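You operate a simulated robot arm through the tools that you are given. There is no shell and no other tool. Be economical: measure what you need, move in short steps, check, and stop when the job is done.

You run a simulated robot arm. Do the job below in one go: nothing can be reset, and whatever is moved stays where it is left.

JOB
Put one of the springs from the fitter's bench on the green lid.

The check looks at the end state, three seconds after you hand in, the way a careful person would. Anything else that was tipped, shoved, dropped, spilled or broken makes it a failure. A push-on lid holds only when it is set on centred and level and pressed home; a screw cap is set on level and turned clockwise until tight.

ROBOT AND FRAMES
A 7-joint arm with a two-finger parallel gripper, fixed in place. Base frame: the origin is at the foot of the arm, x ahead of it, y to its left, z up; the work surface is at about z = 860. Units: mm, degrees, N and s.
With the tool pointing down near the work surface it reaches from about 240 to 680 mm from the base axis. Its first joint turns from -66.0 to 66.0 degrees. Payload 2.4 kg.
The tool frame sits at the grasp point between the pads (the TCP): z along the fingers, y along the line on which they close. The tips reach 30 mm beyond it. The gripper opens to 94 mm. The fingers are 28 mm wide and 10 mm thick; the gripper's body (50 by 96 mm) begins 55 mm behind the TCP.
Orientation is told as [roll, pitch, yaw] about the base's x, y, z axes, in that order, counted from this pose: with the fingers straight down and closing along the base's y, the tool's x points along the base's -x, its y along +y and its z along -z.

CONTROLS
- The arm moves only by the tool step_arm. Its argument "moves" is a list of rows, each a list of 7 numbers: the opening, from 0 (shut) to 1 (fully open), then the shift along the base's x, y, z in units of 20 mm (1.0 is 20 mm), then the turn, a rotation vector about the base's x, y, z in units of 8 degrees (1.0 is 8 degrees). In form: [[hand, tx, ty, tz, ax, ay, az], ...]. A call has 1 to 12 rows; each row shifts and turns the commanded pose from where the row before left it. A call with a number of a shift or a turn outside -1 to 1 is refused whole. Rows are played at 5 a second. More than 50 mm and 8.6 degrees between two rows, or a gripper value outside its range, and nothing of the call is played. Where a pose cannot be reached the arm comes as near as it can. A force on the tool above 40 N (or 10 N above the force at the start of the call, whichever is more), or a blocked arm, ends the call early, and 0.2 s more pass. Each finger travels about 153 mm/s and halts on what it meets, pressing with about 33 N; the grip force reading is that of the motor and also rises with nothing between the fingers. The clock runs only during rows and for 0.2 s after the last one: add rows that do not move to give the fingers time. It gives the time, the measured TCP pose, the force on the tool (base axes), the opening and the grip force at its end, in the units of the frame above (readings bear some noise).
- Cameras (640 x 400 px; columns grow to the right, rows downward): "scene" is fixed at [36.6, 472.7, 1445.6]; the picture's right is [-0.78, -0.63, 0.00], its down [-0.34, 0.42, -0.84] and it looks along [0.53, -0.65, -0.55] (base axes); focal length 320 px, centre (320, 200). "wrist" rides on the gripper at [76, 14, -103] in the tool frame; the picture's right is [-0.18, 0.98, 0.00], its down [-0.75, -0.14, -0.64] and it looks along [-0.63, -0.12, 0.77] (tool axes); focal length 243 px, centre (320, 200). There is no depth. A picture from a camera that has moved, and an enlarged one, comes with that camera's place and axes in the base frame and with its lens.
- get_image(camera): a new picture of that camera. No time passes.
- close_up(camera, box): a new picture of the part [left, top, right, bottom] of that camera's present view, enlarged. No time passes.
- job_done(): hands the job in; it is judged then, once.

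Work in short steps. Places have to be worked out from the pictures, the camera data and where the tool is seen: move nearer, look again, correct. Check each grasp and each placing, and mend what went wrong. You have 90 turns and 36 pictures in all, those below and enlarged ones among them. Open the gripper and draw the arm clear of the work before you hand the job in, unless the task says otherwise; then end with one line.

The tools are called as name(argument=value, ...) on one line, values as JSON. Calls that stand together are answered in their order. step_arm: Moves the arm, as the interface text tells. Its arguments: {"type":"object","properties":{"moves":{"type":"array","items":{"type":"array","items":{"type":"number"}}}},"required":["moves"]} The other tools are called the same way: get_image (camera) takes a picture; close_up (camera, box) takes an enlarged picture of a part of a camera's view; job_done () hands the job in.

At the start:

```text
clock: 0.0
position: [288.2, -200.4, 1124.3]
orientation: [0.1, 0.0, 0.0]
force: [-0.8, -0.7, -0.6]
grip_width: 94.1
grasp_force: 0.0
```

scene: 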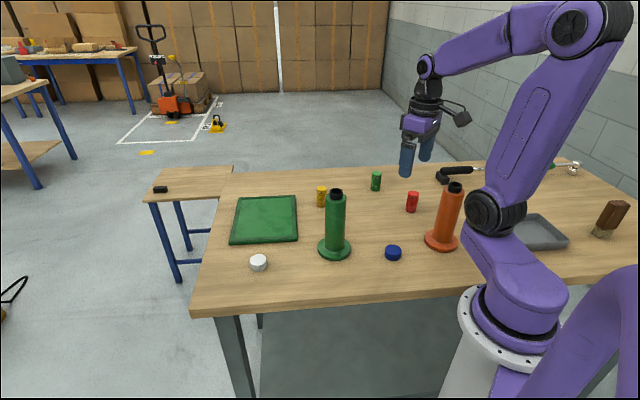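
wrist: 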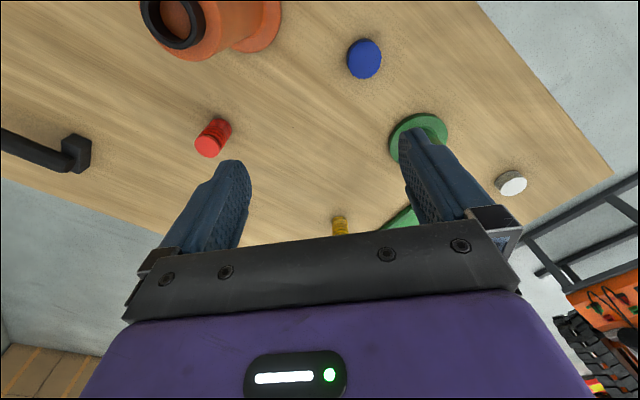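

I'll look closer at the small coloured items and the green things to identify springs and the lid.

close_up(camera="scene", box=[220, 160, 420, 285])

close_up(camera="scene", box=[360, 150, 640, 275])

close_up(camera="scene", box=[0, 20, 240, 200])

```text
3.20 times, centred on (320, 222) of scene
camera zoom: at [36.6, 472.7, 1445.6], right [-0.78, -0.63, 0.0], down [-0.34, 0.42, -0.84], along [0.53, -0.65, -0.55], focal length 1025 px, centre (320, 128)
```

zoom: 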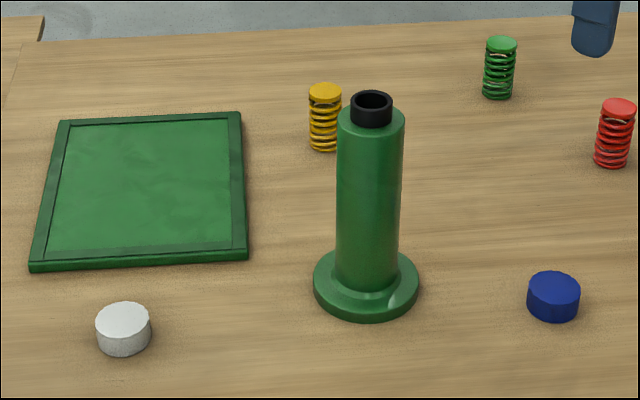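

```text
2.29 times, centred on (500, 212) of scene
camera zoom: at [36.6, 472.7, 1445.6], right [-0.78, -0.63, 0.0], down [-0.34, 0.42, -0.84], along [0.53, -0.65, -0.55], focal length 732 px, centre (-91, 171)
```

zoom: 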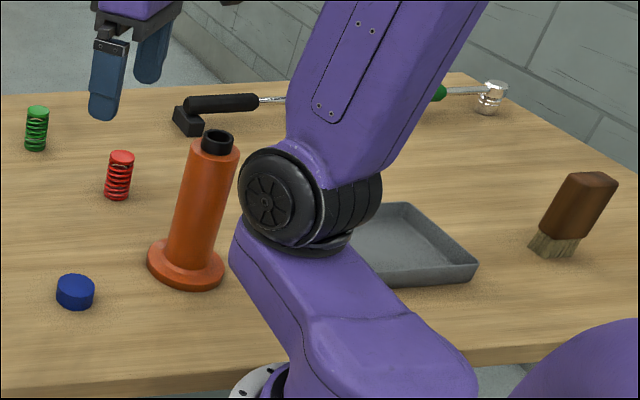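

```text
2.22 times, centred on (120, 110) of scene
camera zoom: at [36.6, 472.7, 1445.6], right [-0.78, -0.63, 0.0], down [-0.34, 0.42, -0.84], along [0.53, -0.65, -0.55], focal length 712 px, centre (764, 400)
```

zoom: 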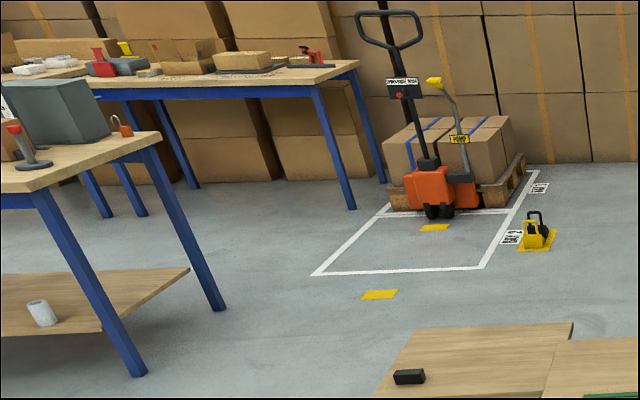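

The springs are the red, green and yellow coils; the green lid is the flat square plate. The yellow spring is at about (575,-197), clear of its neighbours. I move over toward it, high up, then look.

step_arm(moves=[[0.8, 1, 0, 0, 0, 0, 0], [0.8, 1, 0, 0, 0, 0, 0], [0.8, 1, 0, 0, 0, 0, 0], [0.8, 1, 0, 0, 0, 0, 0], [0.8, 1, 0, 0, 0, 0, 0], [0.8, 1, 0, 0, 0, 0, 0], [0.8, 1, 0, -0.5, 0, 0, 0], [0.8, 1, 0, -0.5, 0, 0, 0], [0.8, 1, 0, -0.5, 0, 0, 0], [0.8, 1, 0, -0.5, 0, 0, 0], [0.8, 1, 0, -0.5, 0, 0, 0], [0.8, 1, 0, -0.5, 0, 0, 0]])

get_image(camera="wrist")

get_image(camera="scene")

```text
clock: 2.6
position: [528.1, -202.0, 1064.0]
orientation: [-0.1, -0.1, 0.0]
force: [-0.2, 0.5, -0.2]
grip_width: 75.2
grasp_force: 0.0
```

```text
30 pictures are left
camera wrist: at [451.6, -189.0, 1167.1], right [0.18, 0.98, 0.0], down [0.75, -0.14, 0.64], along [0.63, -0.12, -0.77], focal length 243 px, centre (320, 200)
```

wrist: 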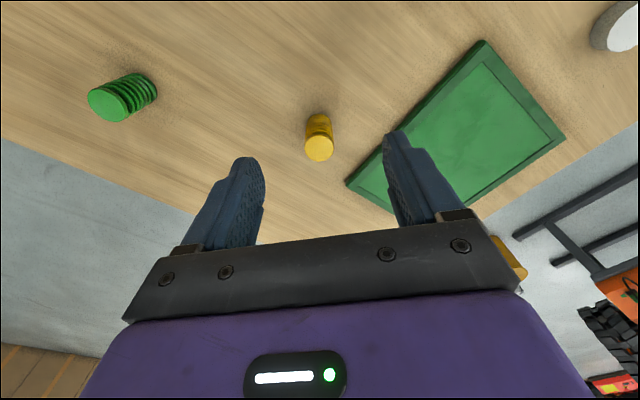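

```text
29 pictures are left
```

scene: 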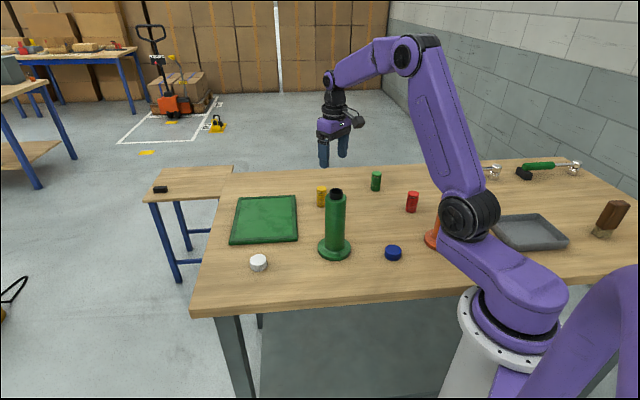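

The wrist view puts the yellow spring around (578,-212). I move over it and lower to z≈990 (tips at 960, above its top), then re-measure.

step_arm(moves=[[0.8, 0.8, -0.2, -0.9, 0, 0, 0], [0.8, 0.8, -0.2, -0.9, 0, 0, 0], [0.8, 0.8, 0, -0.9, 0, 0, 0], [0.8, 0, 0, -0.9, 0, 0, 0], [0.8, 0, 0, 0, 0, 0, 0]])

get_image(camera="wrist")

close_up(camera="scene", box=[220, 140, 420, 265])

```text
clock: 3.8
position: [576.5, -210.0, 991.1]
orientation: [0.0, 0.0, 0.0]
force: [-0.2, 0.7, 0.5]
grip_width: 75.2
grasp_force: 0.1
```

```text
28 pictures are left
camera wrist: at [499.7, -197.7, 1093.5], right [0.18, 0.98, 0.0], down [0.75, -0.14, 0.64], along [0.63, -0.12, -0.77], focal length 243 px, centre (320, 200)
```

wrist: 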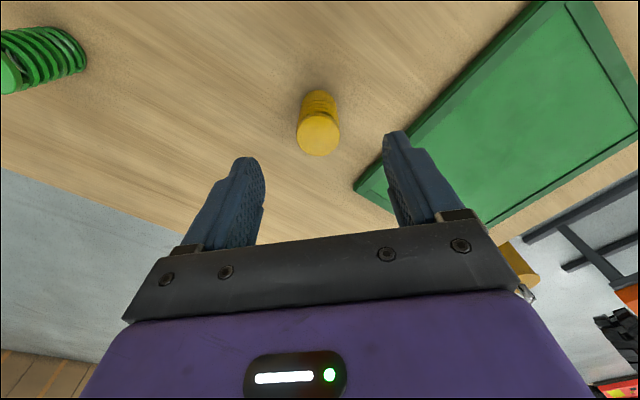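

```text
3.20 times, centred on (320, 202) of scene
camera zoom: at [36.6, 472.7, 1445.6], right [-0.78, -0.63, 0.0], down [-0.34, 0.42, -0.84], along [0.53, -0.65, -0.55], focal length 1025 px, centre (320, 192)
```

zoom: 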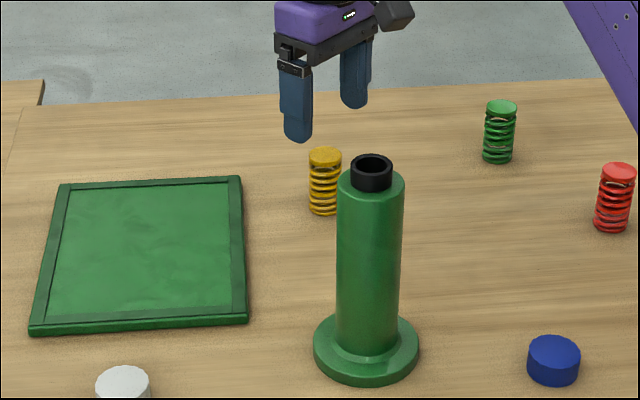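

Two wrist views triangulate the spring's top centre to about (581,-212,917), so it stands ~57 mm tall. I shift slightly and descend to TCP z≈896, open.

step_arm(moves=[[0.8, 0.22, -0.1, 0, 0, 0, 0], [0.8, 0, 0, -0.8, 0, 0, 0], [0.8, 0, 0, -0.8, 0, 0, 0], [0.8, 0, 0, -0.8, 0, 0, 0], [0.8, 0, 0, -0.8, 0, 0, 0], [0.8, 0, 0, -0.8, 0, 0, 0], [0.8, 0, 0, -0.75, 0, 0, 0], [0.8, 0, 0, 0, 0, 0, 0]])

get_image(camera="wrist")

```text
clock: 5.6
position: [579.4, -210.1, 897.2]
orientation: [0.0, 0.1, 0.1]
force: [-0.2, 0.6, 1.3]
grip_width: 75.2
grasp_force: 0.0
```

```text
26 pictures are left
camera wrist: at [502.0, -197.8, 999.8], right [0.18, 0.98, 0.0], down [0.75, -0.14, 0.64], along [0.63, -0.12, -0.77], focal length 243 px, centre (320, 200)
```

wrist: 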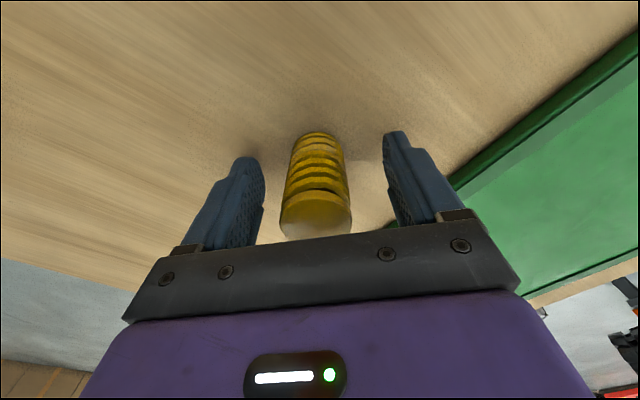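

The spring stands centred between the fingers. I close on it.

step_arm(moves=[[0.6, 0, -0.05, 0, 0, 0, 0], [0.4, 0, 0, 0, 0, 0, 0], [0.25, 0, 0, 0, 0, 0, 0], [0.2, 0, 0, 0, 0, 0, 0], [0.2, 0, 0, 0, 0, 0, 0]])

```text
clock: 6.8
position: [578.8, -210.9, 897.1]
orientation: [0.1, -0.1, -0.1]
force: [0.3, -0.1, -0.4]
grip_width: 31.6
grasp_force: 33.1
```

Held at 31.6 mm wide with 33 N. I lift 60 mm and check.

step_arm(moves=[[0.2, 0, 0, 0.5, 0, 0, 0], [0.2, 0, 0, 0.5, 0, 0, 0], [0.2, 0, 0, 1, 0, 0, 0], [0.2, 0, 0, 1, 0, 0, 0], [0.2, 0, 0, 0, 0, 0, 0]])

get_image(camera="wrist")

```text
clock: 8.0
position: [580.2, -209.8, 955.8]
orientation: [0.0, 0.0, 0.0]
force: [-0.1, 0.2, -0.7]
grip_width: 31.7
grasp_force: 32.5
```

```text
25 pictures are left
camera wrist: at [503.4, -198.0, 1059.4], right [0.18, 0.98, 0.0], down [0.75, -0.14, 0.64], along [0.63, -0.12, -0.77], focal length 243 px, centre (320, 200)
```

wrist: 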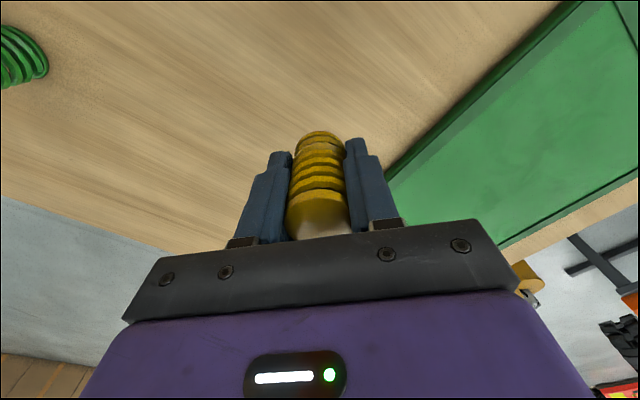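

The spring is held upright. I carry it toward (625,-30) while rising a little, then check clearance to the green stand and the lid.

step_arm(moves=[[0.2, 0.25, 0, 0.8, 0, 0, 0], [0.2, 0.25, 0.8, 0.8, 0, 0, 0], [0.2, 0.25, 0.9, 0, 0, 0, 0], [0.2, 0.25, 0.9, 0, 0, 0, 0], [0.2, 0.25, 0.9, 0, 0, 0, 0], [0.2, 0.25, 0.9, 0, 0, 0, 0], [0.2, 0.25, 0.9, 0, 0, 0, 0], [0.2, 0.25, 0.9, 0, 0, 0, 0], [0.2, 0.25, 0.9, 0, 0, 0, 0], [0.2, 0, 0.9, 0, 0, 0, 0], [0.2, 0, 0.9, 0, 0, 0, 0], [0.2, 0, 0, 0, 0, 0, 0]])

get_image(camera="wrist")

get_image(camera="scene")

```text
clock: 10.6
position: [625.9, -32.1, 988.3]
orientation: [0.0, -0.1, 0.0]
force: [-0.1, -0.5, -1.0]
grip_width: 31.7
grasp_force: 33.1
```

```text
24 pictures are left
camera wrist: at [548.4, -20.3, 1089.8], right [0.18, 0.98, 0.0], down [0.75, -0.14, 0.64], along [0.63, -0.12, -0.77], focal length 243 px, centre (320, 200)
```

wrist: 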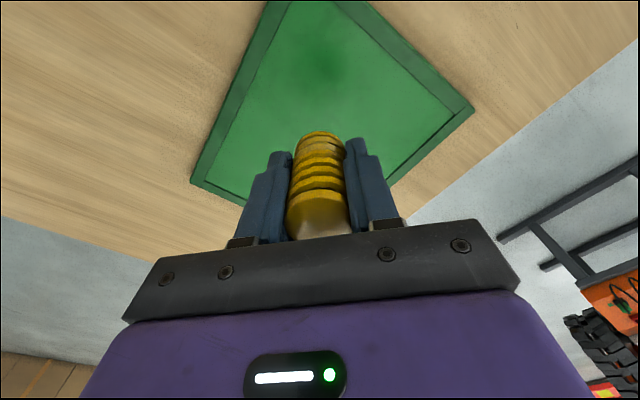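

```text
23 pictures are left
```

scene: 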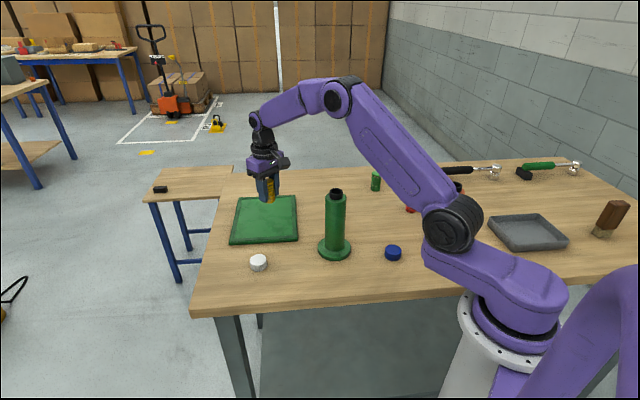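

The spring is over the lid's interior, (626,-32), with good margin. I lower to TCP z≈918 (spring bottom ≈881) and look at the remaining gap.

step_arm(moves=[[0.2, 0, 0, -0.7, 0, 0, 0], [0.2, 0, 0, -0.7, 0, 0, 0], [0.2, 0, 0, -0.7, 0, 0, 0], [0.2, 0, 0, -0.7, 0, 0, 0], [0.2, 0, 0, -0.7, 0, 0, 0], [0.2, 0, 0, 0, 0, 0, 0]])

close_up(camera="scene", box=[220, 170, 316, 250])

```text
clock: 12.0
position: [626.3, -33.5, 919.7]
orientation: [0.0, 0.0, 0.0]
force: [-0.2, 0.2, -0.7]
grip_width: 31.6
grasp_force: 32.9
```

```text
5.00 times, centred on (268, 210) of scene
camera zoom: at [36.6, 472.7, 1445.6], right [-0.78, -0.63, 0.0], down [-0.34, 0.42, -0.84], along [0.53, -0.65, -0.55], focal length 1601 px, centre (580, 150)
```

zoom: 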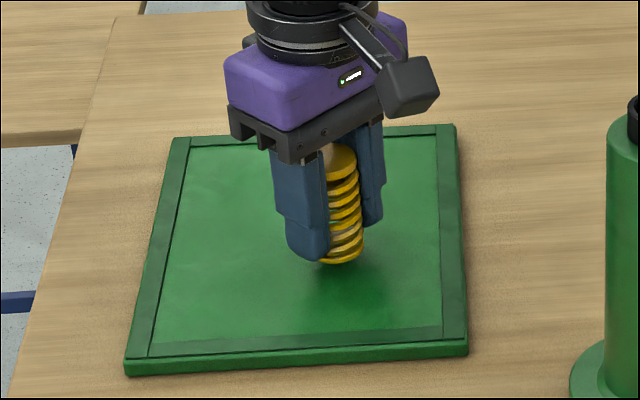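

The lid is clear beneath, and the spring still hangs a little above it. I lower in 2 mm steps and watch the force.

step_arm(moves=[[0.2, 0, 0, -0.1, 0, 0, 0], [0.2, 0, 0, -0.1, 0, 0, 0], [0.2, 0, 0, -0.1, 0, 0, 0], [0.2, 0, 0, 0, 0, 0, 0]])

```text
clock: 13.0
position: [626.3, -32.3, 911.1]
orientation: [0.1, 0.0, 0.1]
force: [-0.6, -0.3, -0.2]
grip_width: 31.5
grasp_force: 33.1
```

No contact yet at 911; I continue 4 mm.

step_arm(moves=[[0.2, 0, 0, -0.1, 0, 0, 0], [0.2, 0, 0, -0.1, 0, 0, 0], [0.2, 0, 0, 0, 0, 0, 0]])

close_up(camera="scene", box=[248, 194, 296, 234])

```text
clock: 13.8
position: [625.6, -33.9, 909.4]
orientation: [0.0, 0.0, -0.1]
force: [-2.0, 0.3, 6.2]
grip_width: 31.7
grasp_force: 33.1
```

```text
10.00 times, centred on (272, 214) of scene
camera zoom: at [36.5, 472.7, 1445.6], right [-0.78, -0.63, 0.0], down [-0.34, 0.42, -0.84], along [0.53, -0.65, -0.55], focal length 3202 px, centre (800, 60)
```

zoom: 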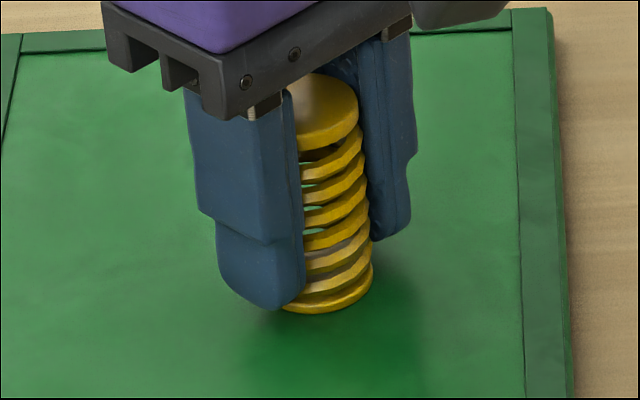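

The force rose to 6 N: the spring rests on the lid. I ease up 1 mm and open in stages; the other objects are well clear of the fingers.

step_arm(moves=[[0.2, 0, 0, 0.05, 0, 0, 0], [0.35, 0, 0, 0, 0, 0, 0], [0.4, 0, 0, 0, 0, 0, 0], [0.6, 0, 0, 0, 0, 0, 0], [0.8, 0, 0, 0, 0, 0, 0], [0.8, 0, 0, 0, 0, 0, 0]])

get_image(camera="wrist")

```text
clock: 15.2
position: [625.5, -33.0, 908.9]
orientation: [0.1, 0.0, 0.0]
force: [-1.1, -0.2, 0.8]
grip_width: 75.0
grasp_force: 0.2
```

```text
20 pictures are left
camera wrist: at [548.6, -20.4, 1012.6], right [0.18, 0.98, 0.0], down [0.75, -0.14, 0.64], along [0.63, -0.12, -0.77], focal length 243 px, centre (320, 200)
```

wrist: 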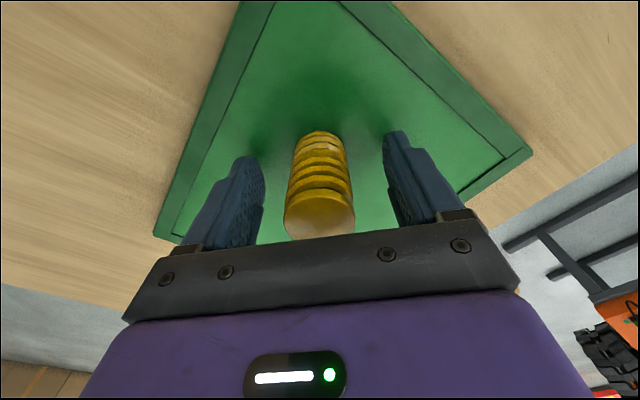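

The spring stands free between the open fingers. I rise straight up, then draw back to the right, away from the stands.

step_arm(moves=[[0.8, 0, 0, 0.5, 0, 0, 0], [0.8, 0, 0, 0.8, 0, 0, 0], [0.8, 0, 0, 1, 0, 0, 0], [0.8, 0, 0, 1, 0, 0, 0], [0.8, 0, 0, 1, 0, 0, 0], [0.8, 0, 0, 1, 0, 0, 0], [0.8, 0, 0, 1, 0, 0, 0], [0.8, 0, -1, 1, 0, 0, 0], [0.8, 0, -1, 1, 0, 0, 0], [0.8, -1, -1, 0, 0, 0, 0], [0.8, -1, -1, 0, 0, 0, 0], [0.8, -1, -1, 0, 0, 0, 0]])

get_image(camera="scene")

close_up(camera="scene", box=[220, 160, 420, 285])

```text
clock: 17.8
position: [562.1, -133.2, 1077.8]
orientation: [-0.1, 0.1, 0.0]
force: [-0.4, -0.1, 0.2]
grip_width: 75.0
grasp_force: 0.1
```

```text
19 pictures are left
```

scene: 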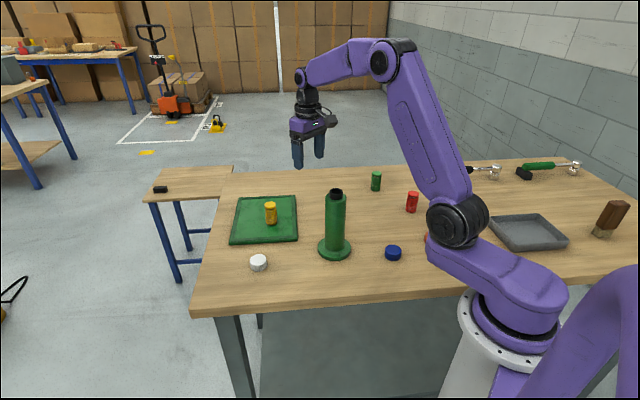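

```text
3.20 times, centred on (320, 222) of scene
camera zoom: at [36.6, 472.7, 1445.6], right [-0.78, -0.63, 0.0], down [-0.34, 0.42, -0.84], along [0.53, -0.65, -0.55], focal length 1025 px, centre (320, 128)
```

zoom: 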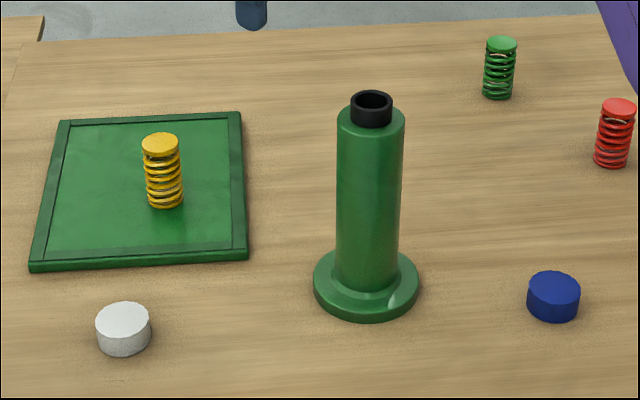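

The yellow spring stands on the green lid, nothing else has moved, and the gripper is open and clear. I hand in.

job_done()

```text
The job is handed in.
```

The yellow spring is standing upright on the green lid, which I took to be the flat green square plate. Nothing else was moved, and the gripper is open and clear of the work.
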